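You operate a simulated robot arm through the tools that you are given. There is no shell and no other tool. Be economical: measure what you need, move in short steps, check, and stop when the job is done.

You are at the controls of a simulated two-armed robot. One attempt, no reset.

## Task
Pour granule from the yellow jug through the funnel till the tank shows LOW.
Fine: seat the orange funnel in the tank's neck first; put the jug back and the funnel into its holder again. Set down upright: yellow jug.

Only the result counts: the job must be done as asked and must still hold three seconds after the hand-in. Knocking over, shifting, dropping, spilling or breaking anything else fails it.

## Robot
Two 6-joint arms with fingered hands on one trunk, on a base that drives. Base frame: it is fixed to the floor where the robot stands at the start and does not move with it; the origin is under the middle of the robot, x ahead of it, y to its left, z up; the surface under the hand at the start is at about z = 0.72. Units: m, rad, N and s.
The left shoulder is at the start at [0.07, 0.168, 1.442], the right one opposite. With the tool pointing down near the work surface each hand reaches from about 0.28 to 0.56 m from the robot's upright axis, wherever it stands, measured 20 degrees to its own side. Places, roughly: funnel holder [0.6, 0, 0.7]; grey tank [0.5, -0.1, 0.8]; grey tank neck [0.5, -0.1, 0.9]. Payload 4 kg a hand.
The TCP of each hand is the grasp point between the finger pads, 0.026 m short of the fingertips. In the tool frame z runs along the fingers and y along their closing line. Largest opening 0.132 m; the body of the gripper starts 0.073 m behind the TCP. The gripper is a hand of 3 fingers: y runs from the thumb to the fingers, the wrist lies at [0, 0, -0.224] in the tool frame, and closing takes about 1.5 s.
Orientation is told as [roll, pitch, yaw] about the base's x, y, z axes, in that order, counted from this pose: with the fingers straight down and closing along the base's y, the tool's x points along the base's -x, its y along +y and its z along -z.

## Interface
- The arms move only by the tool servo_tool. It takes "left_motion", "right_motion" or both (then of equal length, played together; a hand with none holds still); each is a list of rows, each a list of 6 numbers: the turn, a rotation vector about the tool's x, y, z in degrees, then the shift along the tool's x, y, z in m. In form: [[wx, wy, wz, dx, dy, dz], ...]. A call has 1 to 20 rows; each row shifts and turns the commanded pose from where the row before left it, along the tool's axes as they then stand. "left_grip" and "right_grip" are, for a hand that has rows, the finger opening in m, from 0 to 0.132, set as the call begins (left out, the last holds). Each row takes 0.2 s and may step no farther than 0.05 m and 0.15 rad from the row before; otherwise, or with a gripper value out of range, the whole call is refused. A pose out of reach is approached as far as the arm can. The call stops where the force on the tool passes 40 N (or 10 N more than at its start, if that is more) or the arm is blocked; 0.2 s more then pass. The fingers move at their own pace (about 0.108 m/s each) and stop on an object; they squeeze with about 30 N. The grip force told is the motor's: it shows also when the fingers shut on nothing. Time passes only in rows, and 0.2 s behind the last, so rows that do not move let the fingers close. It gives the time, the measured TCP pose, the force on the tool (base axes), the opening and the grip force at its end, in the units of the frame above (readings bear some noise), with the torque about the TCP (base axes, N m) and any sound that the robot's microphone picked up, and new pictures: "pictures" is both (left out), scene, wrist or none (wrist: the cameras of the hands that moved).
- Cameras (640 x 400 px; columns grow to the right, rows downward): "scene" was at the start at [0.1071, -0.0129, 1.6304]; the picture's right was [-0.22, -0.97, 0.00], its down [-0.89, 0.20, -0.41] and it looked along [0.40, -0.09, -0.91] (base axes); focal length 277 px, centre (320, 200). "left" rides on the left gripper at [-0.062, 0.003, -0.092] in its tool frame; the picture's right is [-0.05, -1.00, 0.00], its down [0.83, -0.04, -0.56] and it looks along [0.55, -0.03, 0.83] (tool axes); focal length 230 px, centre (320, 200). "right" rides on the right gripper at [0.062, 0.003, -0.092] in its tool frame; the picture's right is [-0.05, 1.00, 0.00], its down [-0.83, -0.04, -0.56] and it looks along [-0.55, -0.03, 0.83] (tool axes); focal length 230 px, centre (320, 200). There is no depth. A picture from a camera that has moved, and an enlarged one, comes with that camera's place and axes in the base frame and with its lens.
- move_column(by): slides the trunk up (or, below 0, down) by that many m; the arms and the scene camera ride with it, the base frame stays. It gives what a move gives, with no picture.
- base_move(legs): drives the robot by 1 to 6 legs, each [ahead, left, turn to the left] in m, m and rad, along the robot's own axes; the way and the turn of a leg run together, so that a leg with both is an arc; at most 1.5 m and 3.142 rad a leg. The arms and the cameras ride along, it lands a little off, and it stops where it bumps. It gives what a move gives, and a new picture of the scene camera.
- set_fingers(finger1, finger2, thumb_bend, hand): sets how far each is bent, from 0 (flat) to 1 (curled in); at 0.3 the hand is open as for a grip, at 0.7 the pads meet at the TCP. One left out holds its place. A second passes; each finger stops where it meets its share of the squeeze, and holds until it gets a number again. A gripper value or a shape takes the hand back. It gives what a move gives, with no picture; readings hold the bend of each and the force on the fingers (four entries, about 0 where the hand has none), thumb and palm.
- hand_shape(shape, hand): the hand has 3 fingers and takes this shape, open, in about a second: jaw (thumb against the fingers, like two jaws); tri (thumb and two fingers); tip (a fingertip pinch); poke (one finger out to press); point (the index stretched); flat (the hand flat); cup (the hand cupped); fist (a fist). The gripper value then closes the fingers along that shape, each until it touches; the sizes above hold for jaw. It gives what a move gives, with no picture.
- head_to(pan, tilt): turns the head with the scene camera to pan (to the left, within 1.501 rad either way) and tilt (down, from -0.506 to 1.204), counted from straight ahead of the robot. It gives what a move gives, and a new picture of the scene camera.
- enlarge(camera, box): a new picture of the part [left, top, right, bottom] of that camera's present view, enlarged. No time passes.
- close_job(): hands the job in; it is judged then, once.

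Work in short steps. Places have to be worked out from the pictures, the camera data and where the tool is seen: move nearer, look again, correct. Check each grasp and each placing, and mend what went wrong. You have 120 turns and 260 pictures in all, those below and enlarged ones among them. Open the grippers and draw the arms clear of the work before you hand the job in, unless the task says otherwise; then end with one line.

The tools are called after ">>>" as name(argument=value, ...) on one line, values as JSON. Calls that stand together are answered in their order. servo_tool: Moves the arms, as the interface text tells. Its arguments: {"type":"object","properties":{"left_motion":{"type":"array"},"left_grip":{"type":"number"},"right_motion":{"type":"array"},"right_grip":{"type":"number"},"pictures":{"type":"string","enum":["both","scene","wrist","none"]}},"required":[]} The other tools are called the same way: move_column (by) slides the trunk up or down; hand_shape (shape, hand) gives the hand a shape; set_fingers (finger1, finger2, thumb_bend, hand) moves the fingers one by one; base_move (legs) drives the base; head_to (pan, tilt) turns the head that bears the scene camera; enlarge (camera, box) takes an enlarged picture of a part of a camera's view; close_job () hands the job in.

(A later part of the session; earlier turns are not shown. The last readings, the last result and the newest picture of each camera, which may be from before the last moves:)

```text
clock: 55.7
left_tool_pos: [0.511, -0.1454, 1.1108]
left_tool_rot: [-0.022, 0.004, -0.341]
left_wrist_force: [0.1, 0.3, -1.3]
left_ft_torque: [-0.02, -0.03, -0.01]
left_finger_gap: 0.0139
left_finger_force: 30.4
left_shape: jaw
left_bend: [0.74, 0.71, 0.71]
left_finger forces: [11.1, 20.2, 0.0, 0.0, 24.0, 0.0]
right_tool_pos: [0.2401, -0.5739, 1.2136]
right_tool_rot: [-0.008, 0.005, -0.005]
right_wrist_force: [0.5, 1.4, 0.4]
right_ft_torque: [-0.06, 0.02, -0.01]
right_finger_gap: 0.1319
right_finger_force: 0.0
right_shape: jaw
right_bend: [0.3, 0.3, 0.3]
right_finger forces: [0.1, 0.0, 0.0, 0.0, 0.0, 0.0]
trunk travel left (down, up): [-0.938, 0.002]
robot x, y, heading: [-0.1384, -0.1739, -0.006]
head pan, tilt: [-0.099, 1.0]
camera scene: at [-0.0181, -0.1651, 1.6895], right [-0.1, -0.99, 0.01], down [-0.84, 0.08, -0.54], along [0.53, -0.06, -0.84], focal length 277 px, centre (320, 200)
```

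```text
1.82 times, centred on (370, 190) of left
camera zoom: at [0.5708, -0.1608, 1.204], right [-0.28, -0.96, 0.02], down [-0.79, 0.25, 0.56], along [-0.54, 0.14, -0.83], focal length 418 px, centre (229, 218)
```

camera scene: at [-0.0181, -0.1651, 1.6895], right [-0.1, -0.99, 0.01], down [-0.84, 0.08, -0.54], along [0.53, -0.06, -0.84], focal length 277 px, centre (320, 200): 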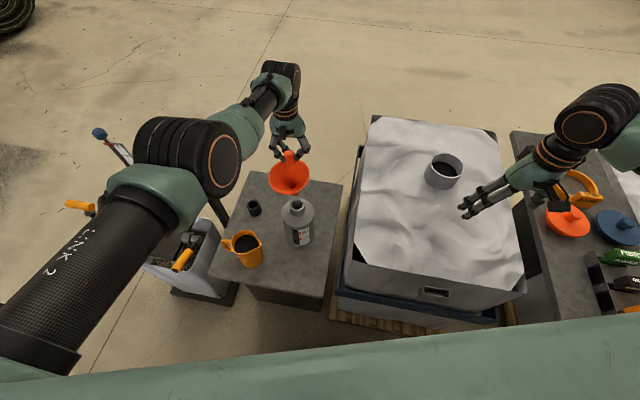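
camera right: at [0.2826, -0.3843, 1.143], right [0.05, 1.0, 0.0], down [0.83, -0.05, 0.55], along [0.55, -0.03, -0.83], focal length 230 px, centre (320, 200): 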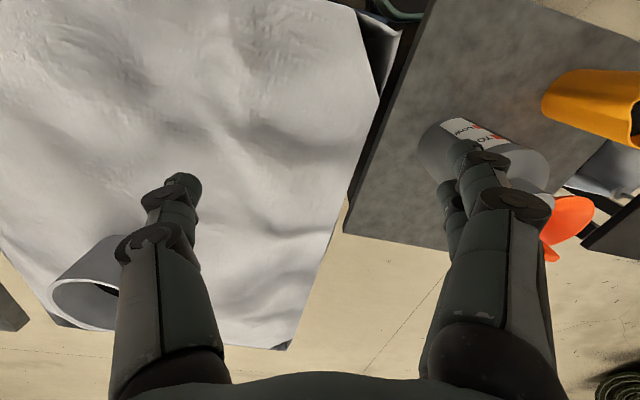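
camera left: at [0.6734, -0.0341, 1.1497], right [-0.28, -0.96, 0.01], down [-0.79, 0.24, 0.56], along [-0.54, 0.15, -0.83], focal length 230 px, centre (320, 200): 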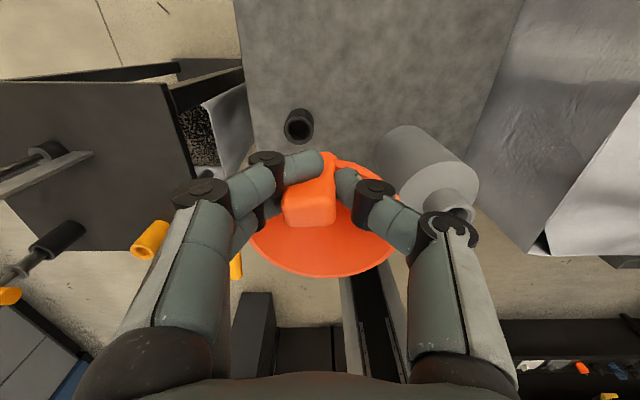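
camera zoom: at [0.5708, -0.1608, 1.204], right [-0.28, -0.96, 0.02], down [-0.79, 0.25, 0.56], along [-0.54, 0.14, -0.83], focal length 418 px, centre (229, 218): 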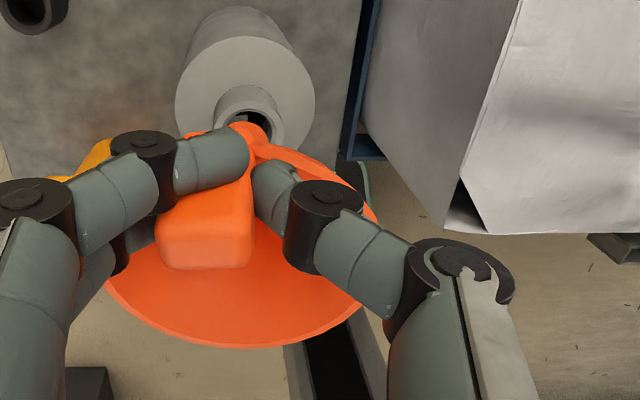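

Triangulating from all three cameras puts the spout tip at ≈(0.473,-0.147,0.96) and the neck at ≈(0.455,-0.148,0.928). I'll move the base back about 17 mm.

>>> base_move(legs=[[-0.017, 0, 0]])

>>> enlarge(camera="scene", box=[260, 150, 350, 240])

>>> enlarge(camera="left", box=[270, 90, 420, 200])

>>> enlarge(camera="right", box=[480, 100, 640, 250])

```text
clock: 56.5
left_tool_pos: [0.4934, -0.1517, 1.1122]
left_tool_rot: [-0.014, 0.007, -0.339]
left_wrist_force: [0.3, 0.4, -1.4]
left_ft_torque: [-0.01, -0.04, 0.01]
left_finger_gap: 0.0137
left_finger_force: 29.6
left_shape: jaw
left_bend: [0.74, 0.71, 0.71]
left_finger forces: [11.2, 20.1, 0.0, 0.1, 24.1, 0.0]
right_tool_pos: [0.2225, -0.5821, 1.2098]
right_tool_rot: [-0.001, 0.004, -0.003]
right_wrist_force: [-0.5, 0.3, -0.4]
right_ft_torque: [-0.03, 0.04, -0.01]
right_finger_gap: 0.1317
right_finger_force: 0.0
right_shape: jaw
right_bend: [0.3, 0.3, 0.3]
right_finger forces: [0.0, 0.0, 0.0, 0.1, 0.0, 0.1]
trunk travel left (down, up): [-0.938, 0.002]
robot x, y, heading: [-0.1576, -0.1735, -0.0]
head pan, tilt: [-0.099, 1.0]
camera scene: at [-0.0347, -0.1766, 1.6894], right [-0.1, -0.99, 0.0], down [-0.84, 0.09, -0.54], along [0.53, -0.06, -0.84], focal length 277 px, centre (320, 200)
```

scene: 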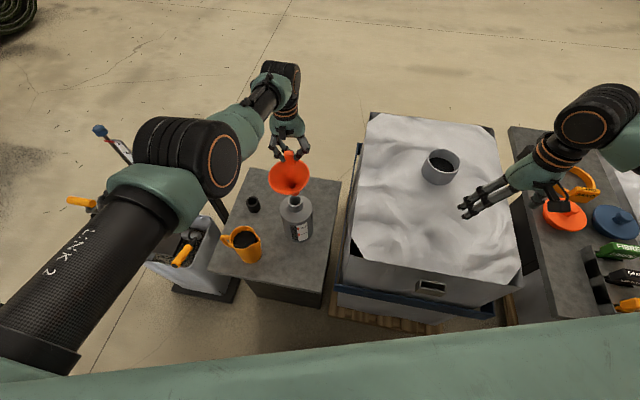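

```text
4.44 times, centred on (305, 195) of scene
camera zoom: at [-0.0347, -0.1766, 1.6894], right [-0.1, -0.99, 0.0], down [-0.84, 0.09, -0.54], along [0.53, -0.06, -0.84], focal length 1231 px, centre (387, 222)
```

zoom: 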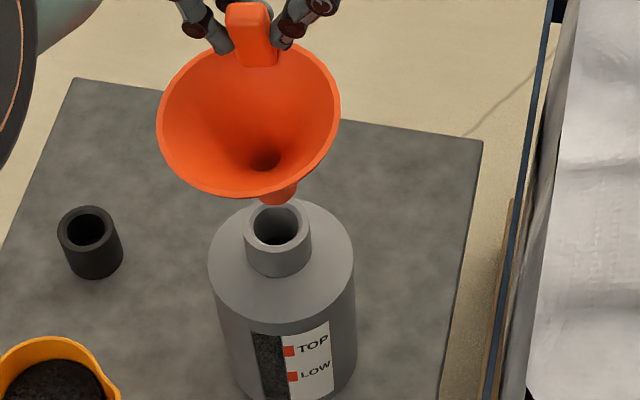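

```text
3.64 times, centred on (345, 145) of left
camera zoom: at [0.5541, -0.1678, 1.2036], right [-0.28, -0.96, 0.01], down [-0.79, 0.24, 0.56], along [-0.54, 0.15, -0.83], focal length 837 px, centre (229, 400)
```

zoom: 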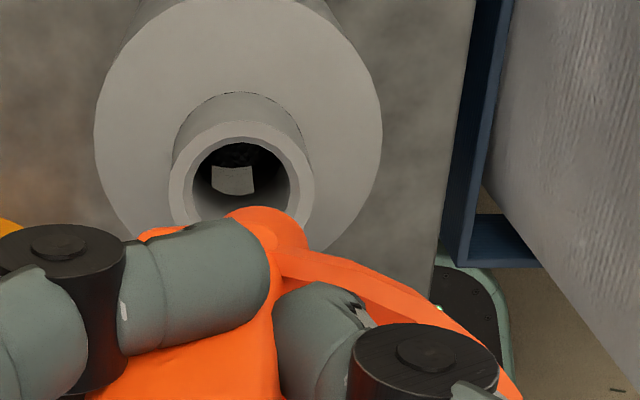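

```text
2.67 times, centred on (560, 175) of right
camera zoom: at [0.1619, -0.5776, 1.3025], right [0.06, 1.0, 0.0], down [0.83, -0.05, 0.55], along [0.55, -0.03, -0.83], focal length 614 px, centre (-320, 267)
```

zoom: 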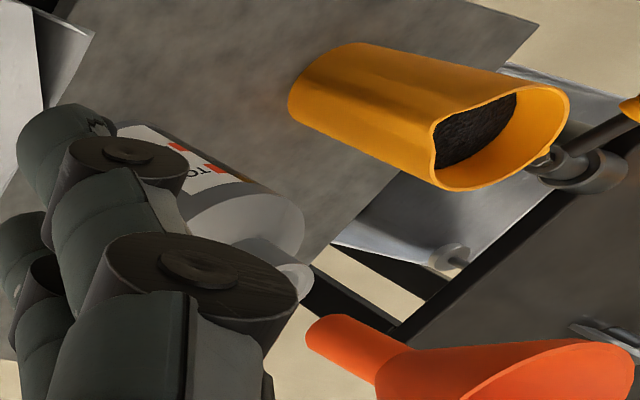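

Tip ≈ (0.453,-0.153,0.970) against neck ≈ (0.455,-0.149,0.928), so it's nearly aligned; the funnel droops about 7° in the pinch. I'll nudge +y by 4 mm, lower 3 cm with the trunk and look.

>>> servo_tool(left_motion=[[0, 0, 0, 0, 0.0045, 0], [0, 0, 0, 0, 0, 0]], pictures="none")

>>> move_column(by=-0.025)

>>> enlarge(camera="scene", box=[260, 150, 350, 240])

>>> enlarge(camera="left", box=[270, 90, 420, 200])

>>> enlarge(camera="right", box=[480, 100, 640, 250])

```text
clock: 57.1
left_tool_pos: [0.4931, -0.1475, 1.1139]
left_tool_rot: [-0.011, 0.005, -0.339]
left_wrist_force: [-0.3, 0.8, -0.8]
left_ft_torque: [0.05, -0.04, 0.03]
left_finger_gap: 0.0136
left_finger_force: 30.2
left_shape: jaw
left_bend: [0.74, 0.71, 0.71]
left_finger forces: [11.1, 20.1, 0.1, 0.0, 24.0, 0.0]
right_tool_pos: [0.219, -0.5803, 1.2108]
right_tool_rot: [0.002, 0.003, -0.002]
right_wrist_force: [0.3, 0.2, -0.3]
right_ft_torque: [-0.03, 0.02, -0.01]
right_finger_gap: 0.1318
right_finger_force: 0.1
right_shape: jaw
right_bend: [0.3, 0.3, 0.3]
right_finger forces: [0.1, 0.0, 0.0, 0.0, 0.0, 0.0]
trunk travel left (down, up): [-0.938, 0.002]
robot x, y, heading: [-0.162, -0.1688, -0.007]
head pan, tilt: [-0.099, 1.0]
```

```text
clock: 57.8
left_tool_pos: [0.4923, -0.1491, 1.0887]
left_tool_rot: [-0.011, 0.005, -0.338]
left_wrist_force: [0.8, 0.8, -1.9]
left_ft_torque: [0.0, -0.02, 0.0]
left_finger_gap: 0.0135
left_finger_force: 29.8
left_shape: jaw
left_bend: [0.74, 0.71, 0.71]
left_finger forces: [11.1, 20.2, 0.0, 0.0, 24.1, 0.1]
right_tool_pos: [0.2195, -0.5812, 1.1861]
right_tool_rot: [0.0, 0.003, -0.005]
right_wrist_force: [-0.4, 0.2, -0.8]
right_ft_torque: [0.0, 0.03, -0.01]
right_finger_gap: 0.1317
right_finger_force: 0.1
right_shape: jaw
right_bend: [0.3, 0.3, 0.3]
right_finger forces: [0.1, 0.1, 0.0, 0.0, 0.0, 0.0]
trunk travel left (down, up): [-0.913, 0.027]
robot x, y, heading: [-0.1618, -0.1727, -0.005]
head pan, tilt: [-0.099, 1.0]
```

```text
4.44 times, centred on (305, 195) of scene
camera zoom: at [-0.0401, -0.1786, 1.6648], right [-0.1, -0.99, 0.0], down [-0.84, 0.09, -0.54], along [0.54, -0.06, -0.84], focal length 1231 px, centre (387, 222)
```

zoom: 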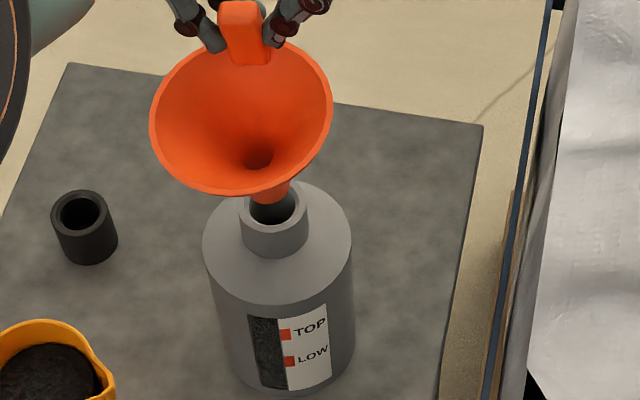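

```text
3.64 times, centred on (345, 145) of left
camera zoom: at [0.5522, -0.1644, 1.1809], right [-0.28, -0.96, 0.01], down [-0.79, 0.24, 0.56], along [-0.54, 0.15, -0.83], focal length 837 px, centre (229, 400)
```

zoom: 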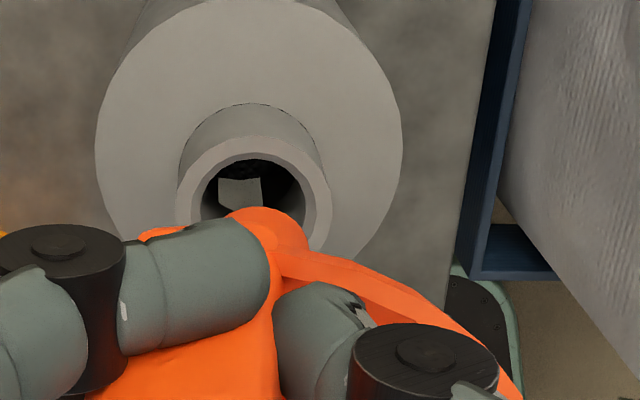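

```text
2.67 times, centred on (560, 175) of right
camera zoom: at [0.1578, -0.5791, 1.2781], right [0.06, 1.0, 0.0], down [0.83, -0.05, 0.55], along [0.55, -0.03, -0.83], focal length 614 px, centre (-320, 267)
```

zoom: 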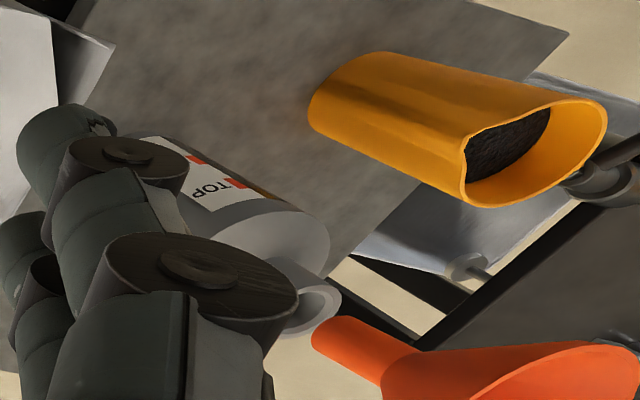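

The tip is aligned with the neck within about 3 mm. I'll lower further, watching the force.

>>> move_column(by=-0.025)

>>> enlarge(camera="scene", box=[260, 150, 350, 240])

>>> enlarge(camera="left", box=[270, 90, 420, 200])

>>> enlarge(camera="right", box=[480, 100, 640, 250])

```text
clock: 58.5
left_tool_pos: [0.4919, -0.1491, 1.0644]
left_tool_rot: [-0.011, 0.004, -0.339]
left_wrist_force: [0.9, 0.8, -1.6]
left_ft_torque: [0.01, -0.04, 0.0]
left_finger_gap: 0.0138
left_finger_force: 30.2
left_shape: jaw
left_bend: [0.74, 0.71, 0.71]
left_finger forces: [11.1, 20.2, 0.0, 0.0, 24.0, 0.0]
right_tool_pos: [0.218, -0.5823, 1.162]
right_tool_rot: [0.002, -0.002, -0.005]
right_wrist_force: [-0.5, 0.3, 0.2]
right_ft_torque: [0.0, 0.0, 0.02]
right_finger_gap: 0.1318
right_finger_force: 0.1
right_shape: jaw
right_bend: [0.3, 0.3, 0.3]
right_finger forces: [0.1, 0.0, 0.0, 0.0, 0.0, 0.0]
trunk travel left (down, up): [-0.888, 0.052]
robot x, y, heading: [-0.1621, -0.1701, -0.0]
head pan, tilt: [-0.099, 1.0]
```

```text
4.44 times, centred on (305, 195) of scene
camera zoom: at [-0.0411, -0.1788, 1.6399], right [-0.1, -0.99, 0.0], down [-0.84, 0.09, -0.54], along [0.54, -0.06, -0.84], focal length 1231 px, centre (387, 222)
```

zoom: 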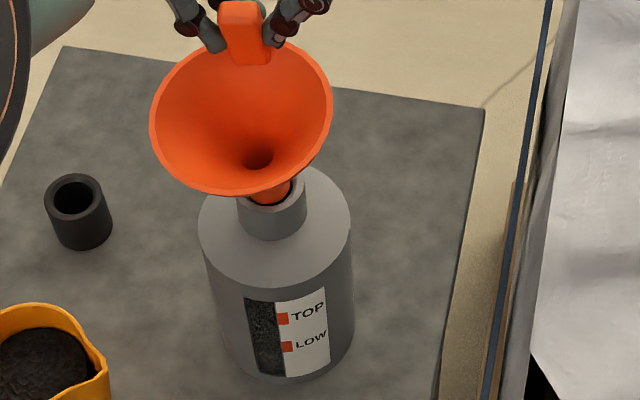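

```text
3.64 times, centred on (345, 145) of left
camera zoom: at [0.5515, -0.1647, 1.1564], right [-0.28, -0.96, 0.01], down [-0.79, 0.24, 0.56], along [-0.54, 0.15, -0.83], focal length 837 px, centre (229, 400)
```

zoom: 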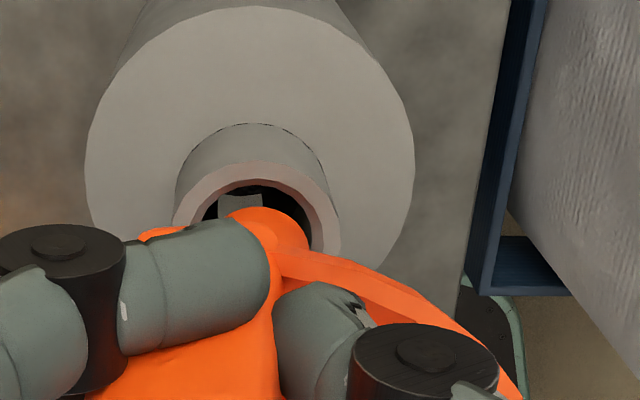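

```text
2.67 times, centred on (560, 175) of right
camera zoom: at [0.1571, -0.5793, 1.2533], right [0.06, 1.0, 0.0], down [0.83, -0.05, 0.55], along [0.55, -0.03, -0.83], focal length 614 px, centre (-320, 267)
```

zoom: 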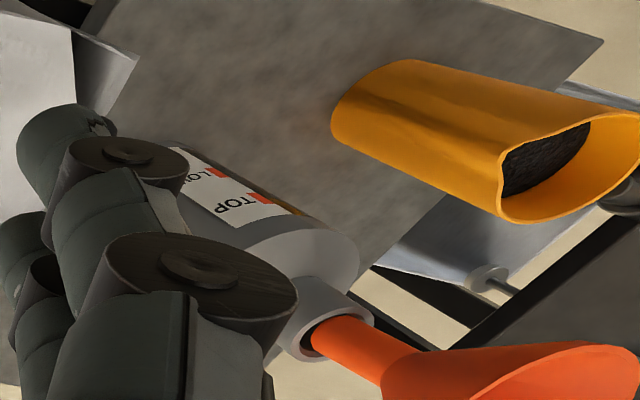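

The spout is entering the neck with no contact force. I'll keep lowering.

>>> move_column(by=-0.02)

>>> enlarge(camera="scene", box=[260, 150, 350, 240])

>>> enlarge(camera="right", box=[480, 100, 640, 250])

```text
clock: 59.2
left_tool_pos: [0.4916, -0.1489, 1.0444]
left_tool_rot: [-0.01, 0.005, -0.341]
left_wrist_force: [-0.8, -0.4, -1.9]
left_ft_torque: [-0.07, -0.13, 0.02]
left_finger_gap: 0.0135
left_finger_force: 30.2
left_shape: jaw
left_bend: [0.74, 0.71, 0.71]
left_finger forces: [13.4, 19.4, 0.0, 0.0, 24.1, 0.0]
right_tool_pos: [0.2182, -0.5819, 1.1411]
right_tool_rot: [0.002, 0.0, -0.005]
right_wrist_force: [0.5, -0.2, 0.5]
right_ft_torque: [0.02, -0.02, 0.02]
right_finger_gap: 0.1321
right_finger_force: 0.0
right_shape: jaw
right_bend: [0.3, 0.3, 0.3]
right_finger forces: [0.0, 0.0, 0.0, 0.0, 0.1, 0.0]
trunk travel left (down, up): [-0.868, 0.072]
robot x, y, heading: [-0.1611, -0.1695, -0.006]
head pan, tilt: [-0.099, 1.0]
```

```text
4.44 times, centred on (305, 195) of scene
camera zoom: at [-0.0413, -0.1788, 1.6199], right [-0.1, -0.99, 0.0], down [-0.84, 0.09, -0.54], along [0.54, -0.06, -0.84], focal length 1231 px, centre (387, 222)
```

zoom: 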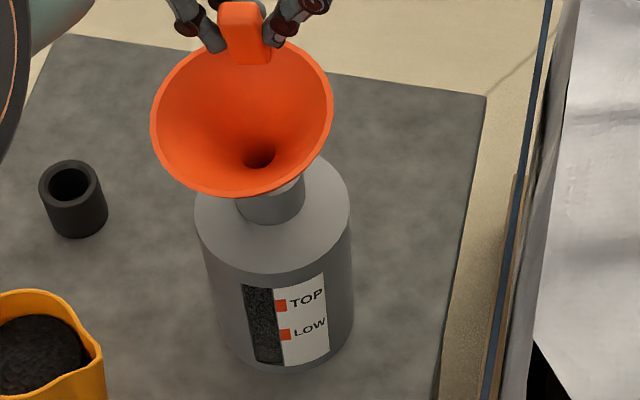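

```text
2.67 times, centred on (560, 175) of right
camera zoom: at [0.1569, -0.5793, 1.2333], right [0.06, 1.0, 0.0], down [0.83, -0.05, 0.55], along [0.55, -0.03, -0.83], focal length 614 px, centre (-320, 267)
```

zoom: 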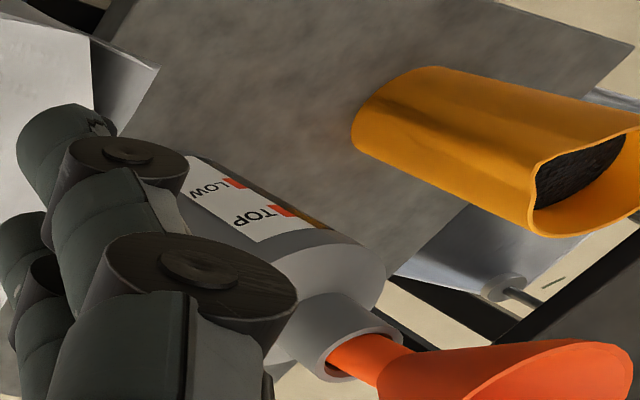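

The spout is about 2 cm in and leaning on the −x/+y side. I'll nudge 5 mm outward along the tilt direction and lower the rest.

>>> servo_tool(left_motion=[[0, 0, 0, -0.004, 0, 0], [0, 0, 0, 0, 0, 0]], pictures="none")

>>> move_column(by=-0.015)

>>> enlarge(camera="scene", box=[260, 150, 350, 240])

>>> enlarge(camera="right", box=[480, 100, 640, 250])

```text
clock: 59.8
left_tool_pos: [0.4925, -0.1488, 1.0431]
left_tool_rot: [-0.01, 0.003, -0.339]
left_wrist_force: [0.4, 0.0, -1.0]
left_ft_torque: [-0.06, -0.04, 0.01]
left_finger_gap: 0.0136
left_finger_force: 30.0
left_shape: jaw
left_bend: [0.74, 0.71, 0.71]
left_finger forces: [13.5, 19.3, 0.0, 0.1, 24.2, 0.1]
left hand out of reach, approached as far as the arm can: row 1
right_tool_pos: [0.2178, -0.5815, 1.1398]
right_tool_rot: [0.002, 0.0, -0.004]
right_wrist_force: [-0.3, -0.6, -0.3]
right_ft_torque: [-0.03, 0.01, 0.0]
right_finger_gap: 0.1318
right_finger_force: 0.1
right_shape: jaw
right_bend: [0.3, 0.3, 0.3]
right_finger forces: [0.1, 0.0, 0.1, 0.1, 0.0, 0.0]
trunk travel left (down, up): [-0.868, 0.072]
robot x, y, heading: [-0.1634, -0.17, -0.005]
head pan, tilt: [-0.099, 1.0]
```

```text
clock: 60.4
left_tool_pos: [0.4943, -0.1515, 1.0304]
left_tool_rot: [-0.01, -0.002, -0.339]
left_wrist_force: [9.9, -5.0, 5.2]
left_ft_torque: [-0.05, -0.22, 0.04]
left_finger_gap: 0.0137
left_finger_force: 30.3
left_shape: jaw
left_bend: [0.75, 0.71, 0.71]
left_finger forces: [20.8, 19.0, 0.0, 0.0, 26.0, 0.0]
right_tool_pos: [0.2196, -0.5832, 1.1264]
right_tool_rot: [0.002, 0.001, -0.003]
right_wrist_force: [0.5, 0.3, 0.3]
right_ft_torque: [0.0, 0.01, -0.03]
right_finger_gap: 0.1318
right_finger_force: 0.1
right_shape: jaw
right_bend: [0.3, 0.3, 0.3]
right_finger forces: [0.0, 0.1, 0.0, 0.0, 0.0, 0.0]
trunk travel left (down, up): [-0.853, 0.087]
robot x, y, heading: [-0.1607, -0.1702, -0.007]
head pan, tilt: [-0.099, 1.0]
```

```text
4.44 times, centred on (305, 195) of scene
camera zoom: at [-0.0404, -0.1799, 1.6049], right [-0.1, -0.99, 0.0], down [-0.84, 0.09, -0.54], along [0.54, -0.06, -0.84], focal length 1231 px, centre (387, 222)
```

zoom: 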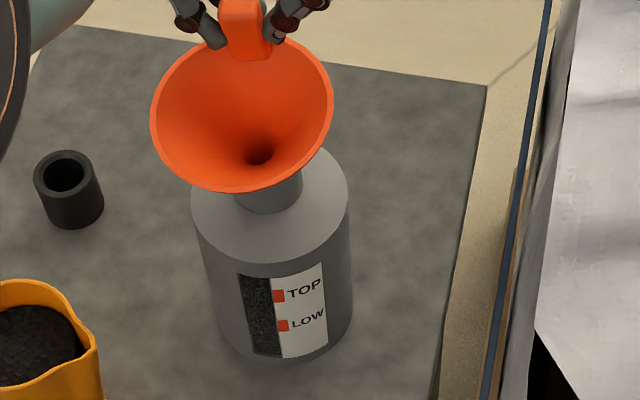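

```text
2.67 times, centred on (560, 175) of right
camera zoom: at [0.1575, -0.5801, 1.2179], right [0.06, 1.0, 0.0], down [0.83, -0.05, 0.55], along [0.55, -0.03, -0.83], focal length 614 px, centre (-320, 267)
```

zoom: 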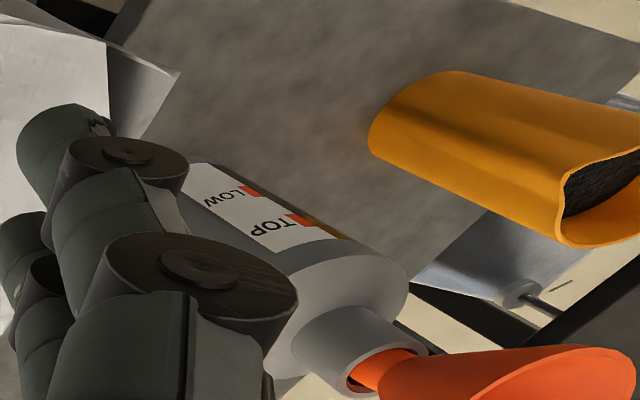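

There's a light side load (~11 N) with the spout nearly home. I'll release so the funnel drops the last few mm and settles.

>>> servo_tool(left_motion=[[0, 0, 0, 0, 0, 0], [0, 0, 0, 0, 0, 0], [0, 0, 0, 0, 0, 0], [0, 0, 0, 0, 0, 0]], left_grip=0.07)

>>> enlarge(camera="scene", box=[260, 130, 360, 240])

>>> enlarge(camera="right", box=[480, 100, 640, 250])

```text
clock: 61.4
left_tool_pos: [0.4918, -0.1488, 1.0288]
left_tool_rot: [-0.01, 0.005, -0.339]
left_wrist_force: [-0.6, 0.7, 0.3]
left_ft_torque: [-0.02, 0.0, 0.01]
left_finger_gap: 0.0693
left_finger_force: 0.1
left_shape: jaw
left_bend: [0.72, 0.72, 0.7]
left_finger forces: [0.1, 0.0, 0.1, 0.0, 0.0, 0.0]
right_tool_pos: [0.2183, -0.5835, 1.1259]
right_tool_rot: [0.001, 0.001, -0.003]
right_wrist_force: [0.1, 0.3, 0.4]
right_ft_torque: [-0.01, 0.02, -0.02]
right_finger_gap: 0.1318
right_finger_force: 0.0
right_shape: jaw
right_bend: [0.3, 0.3, 0.3]
right_finger forces: [0.1, 0.0, 0.1, 0.0, 0.1, 0.0]
trunk travel left (down, up): [-0.853, 0.087]
robot x, y, heading: [-0.1578, -0.1712, -0.004]
head pan, tilt: [-0.099, 1.0]
camera scene: at [-0.0413, -0.1789, 1.6049], right [-0.1, -0.99, 0.0], down [-0.84, 0.09, -0.54], along [0.54, -0.06, -0.84], focal length 277 px, centre (320, 200)
camera left: at [0.5512, -0.1645, 1.1211], right [-0.28, -0.96, 0.01], down [-0.79, 0.24, 0.56], along [-0.54, 0.15, -0.83], focal length 230 px, centre (320, 200)
```

scene: 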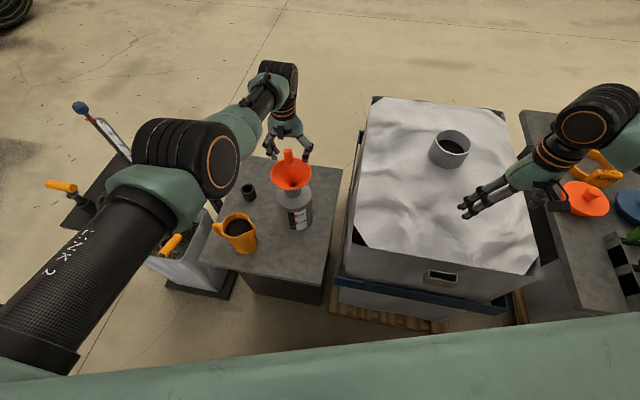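
left: 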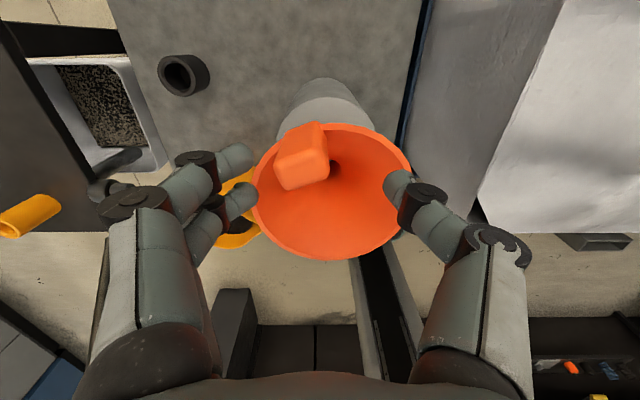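

```text
3.64 times, centred on (310, 185) of scene
camera zoom: at [-0.0413, -0.1789, 1.6049], right [-0.1, -0.99, 0.0], down [-0.84, 0.09, -0.54], along [0.54, -0.06, -0.84], focal length 1007 px, centre (356, 254)
```

zoom: 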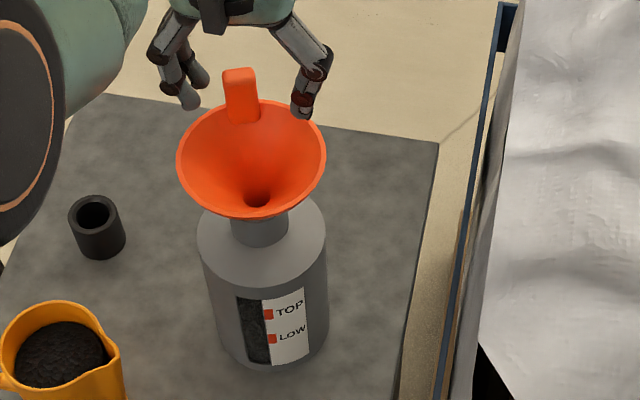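

```text
2.67 times, centred on (560, 175) of right
camera zoom: at [0.1569, -0.5793, 1.2182], right [0.06, 1.0, 0.0], down [0.83, -0.05, 0.55], along [0.55, -0.03, -0.83], focal length 614 px, centre (-320, 267)
```

zoom: 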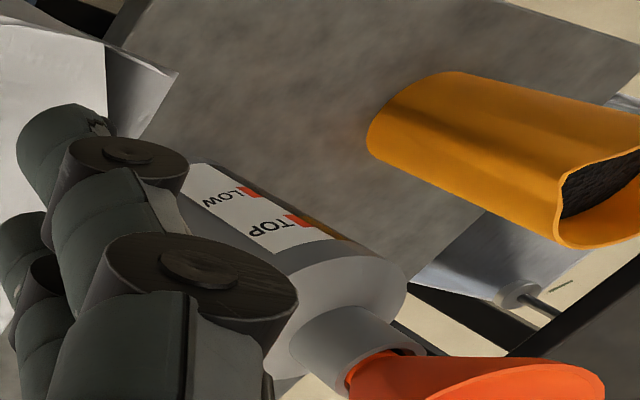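

The funnel is seated level in the neck. I'll raise the hand clear with the trunk, then shift the base left away from the funnel so I can free the arm.

>>> move_column(by=0.085)

>>> base_move(legs=[[0, 0.15, 0]])

>>> servo_tool(left_motion=[[0, 0, 0, 0.045, 0, 0.02], [0, 0, 0, 0.045, 0, 0.02], [0, 0, 0, 0.045, 0, 0.02], [0, 0, 0, 0, 0, 0]], pictures="none")

```text
clock: 62.6
left_tool_pos: [0.4925, -0.1491, 1.1144]
left_tool_rot: [-0.01, 0.004, -0.341]
left_wrist_force: [0.3, -0.1, -0.9]
left_ft_torque: [0.01, 0.03, 0.01]
left_finger_gap: 0.0692
left_finger_force: 0.0
left_shape: jaw
left_bend: [0.72, 0.72, 0.7]
left_finger forces: [0.0, 0.0, 0.0, 0.0, 0.1, 0.1]
right_tool_pos: [0.2181, -0.5815, 1.2109]
right_tool_rot: [0.002, 0.001, -0.003]
right_wrist_force: [0.0, 0.6, 0.7]
right_ft_torque: [0.0, -0.04, 0.02]
right_finger_gap: 0.1321
right_finger_force: 0.0
right_shape: jaw
right_bend: [0.3, 0.3, 0.3]
right_finger forces: [0.1, 0.0, 0.1, 0.0, 0.0, 0.0]
trunk travel left (down, up): [-0.938, 0.002]
robot x, y, heading: [-0.1581, -0.172, -0.001]
head pan, tilt: [-0.099, 1.0]
```

```text
clock: 64.0
left_tool_pos: [0.4934, -0.0087, 1.1147]
left_tool_rot: [-0.009, 0.003, -0.341]
left_wrist_force: [0.7, -0.5, -0.6]
left_ft_torque: [0.06, 0.0, -0.02]
left_finger_gap: 0.0694
left_finger_force: 0.1
left_shape: jaw
left_bend: [0.72, 0.72, 0.7]
left_finger forces: [0.1, 0.0, 0.0, 0.0, 0.1, 0.0]
right_tool_pos: [0.2177, -0.4408, 1.2099]
right_tool_rot: [0.004, 0.0, -0.009]
right_wrist_force: [0.0, -0.4, -0.7]
right_ft_torque: [0.04, 0.02, -0.02]
right_finger_gap: 0.1319
right_finger_force: 0.2
right_shape: jaw
right_bend: [0.3, 0.3, 0.3]
right_finger forces: [0.1, 0.1, 0.0, 0.0, 0.0, 0.0]
trunk travel left (down, up): [-0.938, 0.002]
robot x, y, heading: [-0.1594, -0.0259, -0.008]
head pan, tilt: [-0.099, 1.0]
camera scene: at [-0.041, -0.0379, 1.6899], right [-0.11, -0.99, 0.0], down [-0.84, 0.09, -0.54], along [0.54, -0.05, -0.84], focal length 277 px, centre (320, 200)
```

scene: 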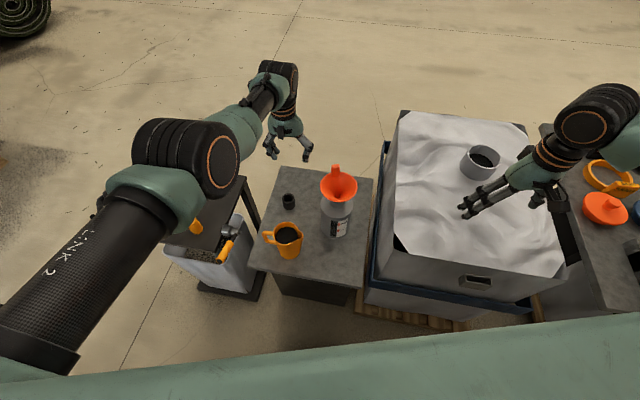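

```text
clock: 65.0
left_tool_pos: [0.4587, 0.0034, 1.0193]
left_tool_rot: [-0.011, 0.003, -0.341]
left_wrist_force: [-0.3, -0.9, 0.2]
left_ft_torque: [0.03, 0.03, -0.01]
left_finger_gap: 0.0692
left_finger_force: 0.1
left_shape: jaw
left_bend: [0.72, 0.72, 0.7]
left_finger forces: [0.0, 0.0, 0.0, 0.0, 0.1, 0.2]
left hand out of reach, approached as far as the arm can: row 1, 2, 3
right_tool_pos: [0.2186, -0.438, 1.2121]
right_tool_rot: [0.001, 0.001, -0.005]
right_wrist_force: [-0.2, -0.4, -0.1]
right_ft_torque: [-0.02, -0.03, -0.03]
right_finger_gap: 0.132
right_finger_force: 0.1
right_shape: jaw
right_bend: [0.3, 0.3, 0.3]
right_finger forces: [0.0, 0.0, 0.0, 0.1, 0.1, 0.0]
trunk travel left (down, up): [-0.938, 0.002]
robot x, y, heading: [-0.1599, -0.0246, -0.01]
head pan, tilt: [-0.099, 1.0]
```

The left arm is still straight. I'll try many tiny inward/up steps on it while testing how freely the right arm moves, as an alternative hand for the jug.

>>> servo_tool(left_motion=[[0, 0, 0, 0.002, 0, -0.004], [0, 0, 0, 0.002, 0, -0.004], [0, 0, 0, 0.002, 0, -0.004], [0, 0, 0, 0.002, 0, -0.004], [0, 0, 0, 0.002, 0, -0.004], [0, 0, 0, 0.002, 0, -0.004], [0, 0, 0, 0.002, 0, -0.004], [0, 0, 0, 0.002, 0, -0.004], [0, 0, 0, 0.002, 0, -0.004], [0, 0, 0, 0.002, 0, -0.004], [0, 0, 0, 0.002, 0, -0.004], [0, 0, 0, 0.002, 0, -0.004]], right_motion=[[0, 0, 0, -0.01, 0, 0.02], [0, 0, 0, -0.01, 0, 0.02], [0, 0, 0, -0.01, 0, 0.02], [0, 0, 0, -0.01, 0.01, 0.01], [0, 0, 0, 0, 0.02, 0.01], [0, 0, 0, 0, 0.02, 0.01], [0, 0, 0, 0, 0.02, 0.01], [0, 0, 0, 0, 0.02, 0.01], [0, 0, 0, 0, 0.02, 0], [0, 0, 0, 0, 0, 0], [0, 0, 0, 0, 0, 0], [0, 0, 0, 0, 0, 0]], pictures="none")

```text
clock: 67.6
left_tool_pos: [0.4726, 0.0001, 1.0538]
left_tool_rot: [-0.011, 0.003, -0.341]
left_wrist_force: [-0.7, 0.9, 0.1]
left_ft_torque: [0.01, 0.01, -0.03]
left_finger_gap: 0.0693
left_finger_force: 0.1
left_shape: jaw
left_bend: [0.72, 0.72, 0.7]
left_finger forces: [0.0, 0.0, 0.1, 0.0, 0.1, 0.1]
left hand out of reach, approached as far as the arm can: row 1, 2, 3, 4, 5, 6, 7, 8, 9, 11, 12
right_tool_pos: [0.2535, -0.3451, 1.0822]
right_tool_rot: [0.003, -0.004, -0.008]
right_wrist_force: [0.7, 0.4, -0.6]
right_ft_torque: [0.01, 0.03, -0.01]
right_finger_gap: 0.132
right_finger_force: 0.1
right_shape: jaw
right_bend: [0.3, 0.3, 0.3]
right_finger forces: [0.0, 0.1, 0.0, 0.0, 0.1, 0.0]
right hand out of reach, approached as far as the arm can: row 7, 8, 9
trunk travel left (down, up): [-0.938, 0.002]
robot x, y, heading: [-0.1621, -0.0228, -0.006]
head pan, tilt: [-0.099, 1.0]
```

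The right arm moves freely as long as it stays 0.39–0.6 m from its shoulder centre, so I'll use the right hand for the jug: top-down grip closing along x, then a roll to pour. First I'll park the straight left arm high and to the left.

>>> servo_tool(left_motion=[[0, 0, 0, -0.006, 0, -0.035], [0, 0, 0, -0.006, 0, -0.035], [0, 0, 0, -0.004, 0, -0.035], [0, 0, 0, 0, 0.04, -0.02], [0, 0, 0, 0, 0.045, -0.01], [0, 0, 0, 0, 0.045, -0.01], [0, 0, 0, 0.01, 0.045, 0], [0, 0, 0, 0.015, 0.045, 0], [0, 0, 0, 0.02, 0.045, 0], [0, 0, 0, 0.025, 0.04, 0], [0, 0, 0, 0.025, 0.04, 0], [0, 0, 0, 0.03, 0.035, 0]], pictures="scene")

```text
clock: 70.2
left_tool_pos: [0.5164, 0.3939, 1.1919]
left_tool_rot: [-0.014, 0.004, -0.343]
left_wrist_force: [0.1, -0.1, -0.2]
left_ft_torque: [-0.01, 0.0, -0.01]
left_finger_gap: 0.0693
left_finger_force: 0.1
left_shape: jaw
left_bend: [0.72, 0.72, 0.7]
left_finger forces: [0.0, 0.1, 0.0, 0.1, 0.0, 0.1]
left hand out of reach, approached as far as the arm can: row 1, 2, 3, 6, 8, 10, 12
right_tool_pos: [0.2531, -0.3433, 1.0828]
right_tool_rot: [0.002, -0.004, -0.007]
right_wrist_force: [0.2, -0.2, -0.6]
right_ft_torque: [0.01, 0.0, 0.02]
right_finger_gap: 0.1319
right_finger_force: 0.1
right_shape: jaw
right_bend: [0.3, 0.3, 0.3]
right_finger forces: [0.0, 0.0, 0.0, 0.0, 0.0, 0.1]
trunk travel left (down, up): [-0.938, 0.002]
robot x, y, heading: [-0.1566, -0.0238, -0.005]
head pan, tilt: [-0.099, 1.0]
camera scene: at [-0.0419, -0.0309, 1.6901], right [-0.11, -0.99, 0.0], down [-0.84, 0.09, -0.54], along [0.54, -0.06, -0.84], focal length 277 px, centre (320, 200)
```

scene: 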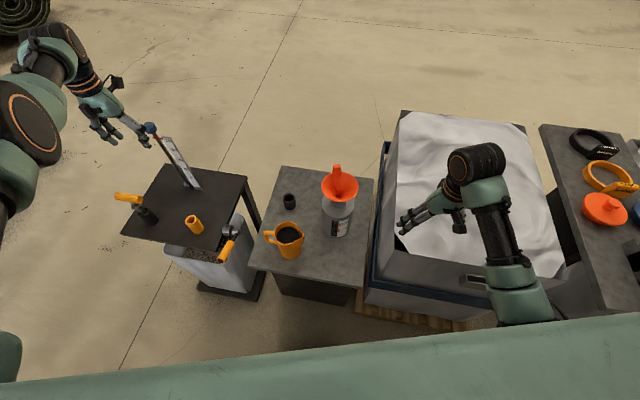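

Left is clear of the work. I'll raise it a bit more, then move the base left so the jug comes into the right hand's workspace.

>>> servo_tool(left_motion=[[0, 0, 0, -0.004, 0, -0.04], [0, 0, 0, 0, 0, -0.04], [0, 0, 0, 0.045, 0, -0.015], [0, 0, 0, 0.045, 0, -0.015], [0, 0, 0, 0.045, 0, -0.015]], pictures="none")

>>> base_move(legs=[[0, 0.22, 0], [0.05, 0, 0]])

```text
clock: 71.4
left_tool_pos: [0.4843, 0.48, 1.3244]
left_tool_rot: [-0.014, 0.004, -0.344]
left_wrist_force: [-0.7, -0.3, 0.3]
left_ft_torque: [-0.05, 0.01, -0.04]
left_finger_gap: 0.0693
left_finger_force: 0.1
left_shape: jaw
left_bend: [0.72, 0.72, 0.7]
left_finger forces: [0.0, 0.1, 0.0, 0.0, 0.0, 0.0]
left hand out of reach, approached as far as the arm can: row 3, 4, 5
right_tool_pos: [0.2526, -0.3442, 1.0828]
right_tool_rot: [0.003, -0.005, -0.008]
right_wrist_force: [-0.6, -0.4, -0.2]
right_ft_torque: [0.01, -0.04, 0.01]
right_finger_gap: 0.1318
right_finger_force: 0.1
right_shape: jaw
right_bend: [0.3, 0.3, 0.3]
right_finger forces: [0.0, 0.0, 0.0, 0.0, 0.0, 0.0]
trunk travel left (down, up): [-0.938, 0.002]
robot x, y, heading: [-0.1586, -0.0247, -0.014]
head pan, tilt: [-0.099, 1.0]
```

```text
clock: 73.6
left_tool_pos: [0.5217, 0.6987, 1.3301]
left_tool_rot: [-0.009, -0.004, -0.337]
left_wrist_force: [-1.1, 0.4, 0.7]
left_ft_torque: [0.01, -0.08, 0.01]
left_finger_gap: 0.0694
left_finger_force: 0.0
left_shape: jaw
left_bend: [0.72, 0.72, 0.7]
left_finger forces: [0.0, 0.1, 0.0, 0.1, 0.1, 0.1]
right_tool_pos: [0.2966, -0.1258, 1.0861]
right_tool_rot: [0.005, -0.014, -0.002]
right_wrist_force: [-0.8, -1.1, -0.2]
right_ft_torque: [0.01, -0.09, -0.02]
right_finger_gap: 0.132
right_finger_force: 0.0
right_shape: jaw
right_bend: [0.3, 0.3, 0.3]
right_finger forces: [0.1, 0.0, 0.0, 0.0, 0.0, 0.0]
trunk travel left (down, up): [-0.938, 0.002]
robot x, y, heading: [-0.1094, 0.192, -0.0]
head pan, tilt: [-0.099, 1.0]
camera scene: at [-0.0048, 0.1838, 1.6912], right [-0.1, -0.99, 0.0], down [-0.83, 0.09, -0.55], along [0.55, -0.05, -0.84], focal length 277 px, centre (320, 200)
```

scene: 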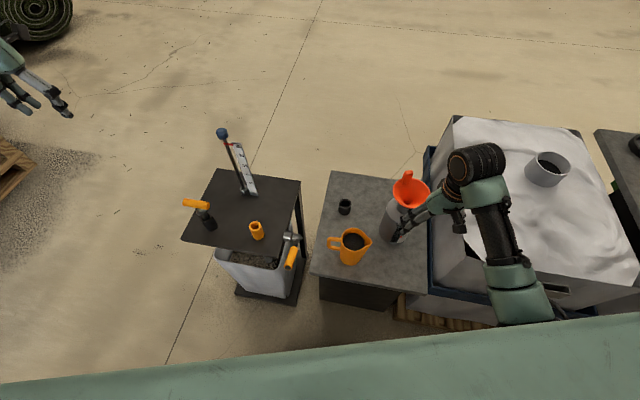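

The jug is now at about (0.483,−0.161) in robot coordinates, good for the right hand. I'll move the hand away from the funnel and yaw it −90° so it closes along x.

>>> servo_tool(right_motion=[[0, 0, 0, 0, 0.04, 0], [0, 0, 0, -0.01, 0.04, 0], [0, 0, 8.2, -0.01, 0, 0], [0, 0, 8.2, 0, 0, 0], [0, 0, 8.2, 0, 0, 0], [0, 0, 8.2, 0, 0, 0], [0, 0, 8.2, 0, 0, 0], [0, 0, 8.2, 0, 0, 0], [0, 0, 8.2, 0, 0, 0], [0, 0, 8.2, 0, 0, 0], [0, 0, 8.2, 0, 0, 0], [0, 0, 8.2, 0, 0, 0], [0, 0, 8.2, 0, 0, 0], [0, 0, 0, 0, 0, 0]], pictures="wrist")

```text
clock: 76.6
left_tool_pos: [0.5337, 0.6998, 1.3222]
left_tool_rot: [-0.013, 0.005, -0.337]
left_wrist_force: [0.7, 0.2, -0.3]
left_ft_torque: [0.02, 0.0, 0.04]
left_finger_gap: 0.0692
left_finger_force: 0.1
left_shape: jaw
left_bend: [0.72, 0.72, 0.7]
left_finger forces: [0.0, 0.0, 0.1, 0.1, 0.0, 0.0]
right_tool_pos: [0.329, -0.0512, 1.0608]
right_tool_rot: [0.003, 0.004, -1.578]
right_wrist_force: [0.2, 0.9, -0.3]
right_ft_torque: [-0.02, 0.0, -0.02]
right_finger_gap: 0.1319
right_finger_force: 0.0
right_shape: jaw
right_bend: [0.3, 0.3, 0.3]
right_finger forces: [0.0, 0.0, 0.0, 0.0, 0.0, 0.0]
right hand out of reach, approached as far as the arm can: row 1, 2
trunk travel left (down, up): [-0.938, 0.002]
robot x, y, heading: [-0.1094, 0.1946, 0.003]
head pan, tilt: [-0.099, 1.0]
camera right: at [0.3318, 0.0106, 1.1524], right [1.0, -0.06, 0.0], down [-0.05, -0.83, 0.55], along [-0.03, -0.55, -0.83], focal length 230 px, centre (320, 200)
```

right: 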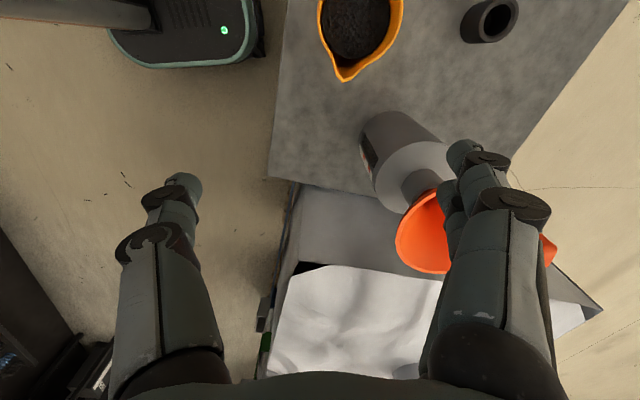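

Yaw is set and the jug's spout points straight along −y. I'll move over the jug.

>>> servo_tool(right_motion=[[0, 0, 0, 0.027, 0.015, 0.02], [0, 0, 0, 0.027, 0.015, 0.03], [0, 0, 0, 0.027, 0.015, 0.03], [0, 0, 0, 0, 0, 0.02], [0, 0, 0, 0, 0, 0]], pictures="both")

>>> enlarge(camera="scene", box=[300, 160, 440, 290])

```text
clock: 77.8
left_tool_pos: [0.5335, 0.7007, 1.3238]
left_tool_rot: [-0.012, 0.003, -0.338]
left_wrist_force: [1.2, -0.2, 0.3]
left_ft_torque: [0.0, -0.02, -0.01]
left_finger_gap: 0.0692
left_finger_force: 0.2
left_shape: jaw
left_bend: [0.72, 0.72, 0.7]
left_finger forces: [0.1, 0.0, 0.0, 0.0, 0.1, 0.0]
right_tool_pos: [0.3748, 0.0305, 0.9616]
right_tool_rot: [0.004, 0.004, -1.575]
right_wrist_force: [0.0, -0.1, 0.3]
right_ft_torque: [0.02, -0.01, 0.05]
right_finger_gap: 0.1318
right_finger_force: 0.1
right_shape: jaw
right_bend: [0.3, 0.3, 0.3]
right_finger forces: [0.0, 0.1, 0.0, 0.0, 0.1, 0.1]
trunk travel left (down, up): [-0.938, 0.002]
robot x, y, heading: [-0.1108, 0.191, -0.002]
head pan, tilt: [-0.099, 1.0]
camera scene: at [0.0093, 0.1862, 1.69], right [-0.1, -0.99, 0.0], down [-0.84, 0.09, -0.54], along [0.54, -0.06, -0.84], focal length 277 px, centre (320, 200)
camera right: at [0.3778, 0.0909, 1.0546], right [1.0, -0.06, 0.0], down [-0.05, -0.83, 0.55], along [-0.03, -0.55, -0.83], focal length 230 px, centre (320, 200)
```

scene: 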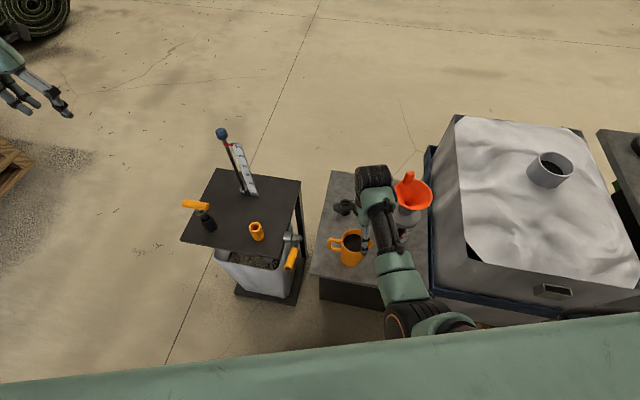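
right: 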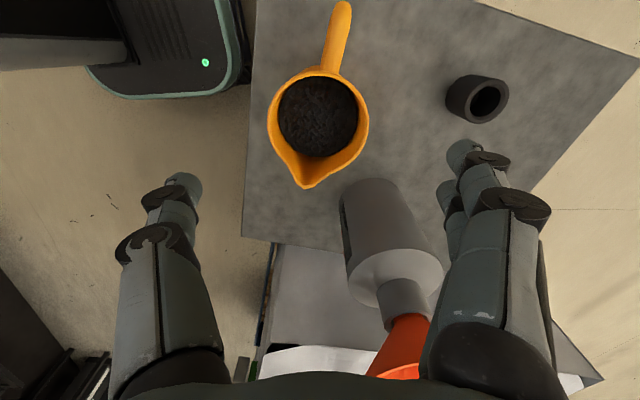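

```text
3.08 times, centred on (370, 225) of scene
camera zoom: at [0.0093, 0.1862, 1.69], right [-0.1, -0.99, 0.0], down [-0.84, 0.09, -0.54], along [0.54, -0.06, -0.84], focal length 852 px, centre (166, 123)
```

zoom: 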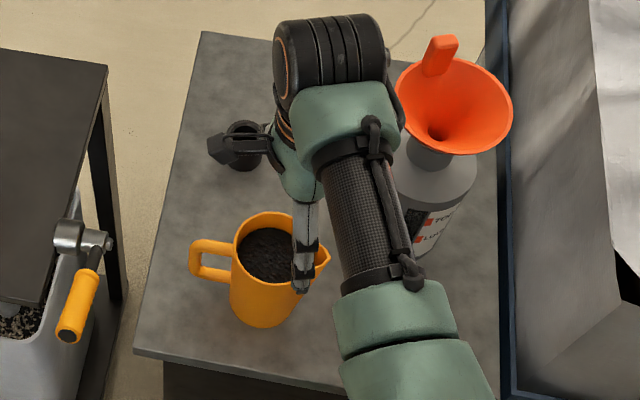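

Jug centre ≈ (0.374,0.035), with the spout about 8° toward −x. I'll align the hand yaw and lower with the trunk to just above the rim.

>>> servo_tool(right_motion=[[0, 0, 8.0, 0.004, -0.001, 0], [0, 0, 0, 0, 0, 0]], pictures="none")

>>> move_column(by=-0.06)

>>> enlarge(camera="right", box=[120, 0, 560, 280])

>>> enlarge(camera="scene", box=[300, 180, 420, 290])

```text
clock: 78.4
left_tool_pos: [0.534, 0.7001, 1.324]
left_tool_rot: [-0.013, 0.005, -0.337]
left_wrist_force: [0.3, 0.2, 0.1]
left_ft_torque: [0.01, -0.01, 0.0]
left_finger_gap: 0.0694
left_finger_force: 0.0
left_shape: jaw
left_bend: [0.72, 0.72, 0.7]
left_finger forces: [0.0, 0.1, 0.0, 0.0, 0.0, 0.1]
right_tool_pos: [0.3739, 0.0286, 0.9609]
right_tool_rot: [0.008, -0.003, -1.719]
right_wrist_force: [0.5, -0.2, -0.5]
right_ft_torque: [-0.03, 0.01, 0.01]
right_finger_gap: 0.1317
right_finger_force: 0.0
right_shape: jaw
right_bend: [0.3, 0.3, 0.3]
right_finger forces: [0.0, 0.0, 0.0, 0.1, 0.1, 0.1]
trunk travel left (down, up): [-0.938, 0.002]
robot x, y, heading: [-0.1055, 0.1969, 0.003]
head pan, tilt: [-0.099, 1.0]
```

```text
clock: 79.4
left_tool_pos: [0.5327, 0.6995, 1.2647]
left_tool_rot: [-0.012, 0.004, -0.337]
left_wrist_force: [-0.6, 0.5, 0.3]
left_ft_torque: [0.03, 0.0, -0.01]
left_finger_gap: 0.0693
left_finger_force: 0.0
left_shape: jaw
left_bend: [0.72, 0.72, 0.7]
left_finger forces: [0.0, 0.0, 0.0, 0.1, 0.0, 0.0]
right_tool_pos: [0.3717, 0.0287, 0.9009]
right_tool_rot: [0.005, -0.004, -1.717]
right_wrist_force: [0.6, 0.2, 0.0]
right_ft_torque: [-0.06, 0.01, 0.01]
right_finger_gap: 0.1319
right_finger_force: 0.0
right_shape: jaw
right_bend: [0.3, 0.3, 0.3]
right_finger forces: [0.0, 0.1, 0.0, 0.1, 0.1, 0.0]
trunk travel left (down, up): [-0.878, 0.062]
robot x, y, heading: [-0.1075, 0.1927, -0.001]
head pan, tilt: [-0.099, 1.0]
```

```text
1.43 times, centred on (340, 140) of right
camera zoom: at [0.3842, 0.0892, 0.9924], right [0.98, -0.2, 0.0], down [-0.17, -0.81, 0.56], along [-0.11, -0.55, -0.83], focal length 329 px, centre (291, 286)
```

zoom: 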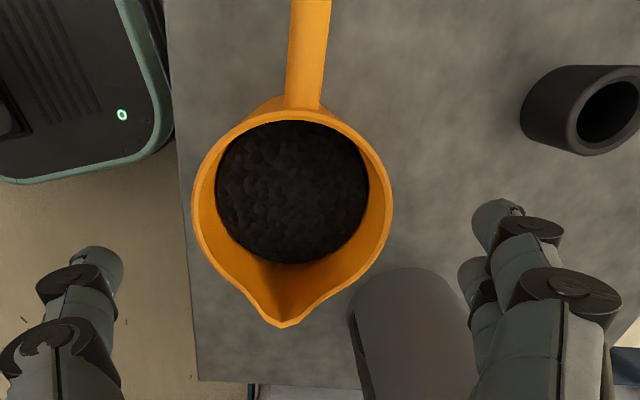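

```text
3.64 times, centred on (360, 235) of scene
camera zoom: at [0.0092, 0.1858, 1.63], right [-0.1, -0.99, 0.0], down [-0.84, 0.09, -0.54], along [0.54, -0.05, -0.84], focal length 1007 px, centre (174, 73)
```

zoom: 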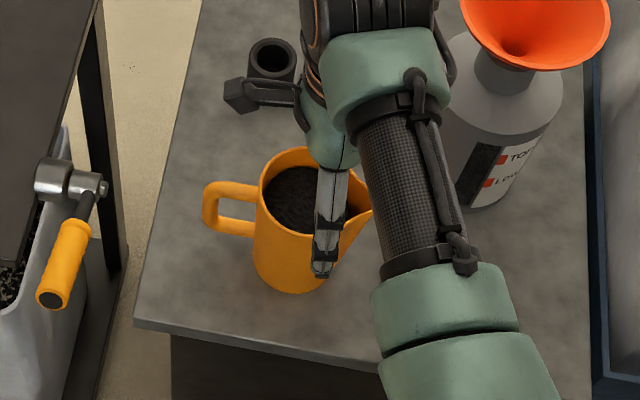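

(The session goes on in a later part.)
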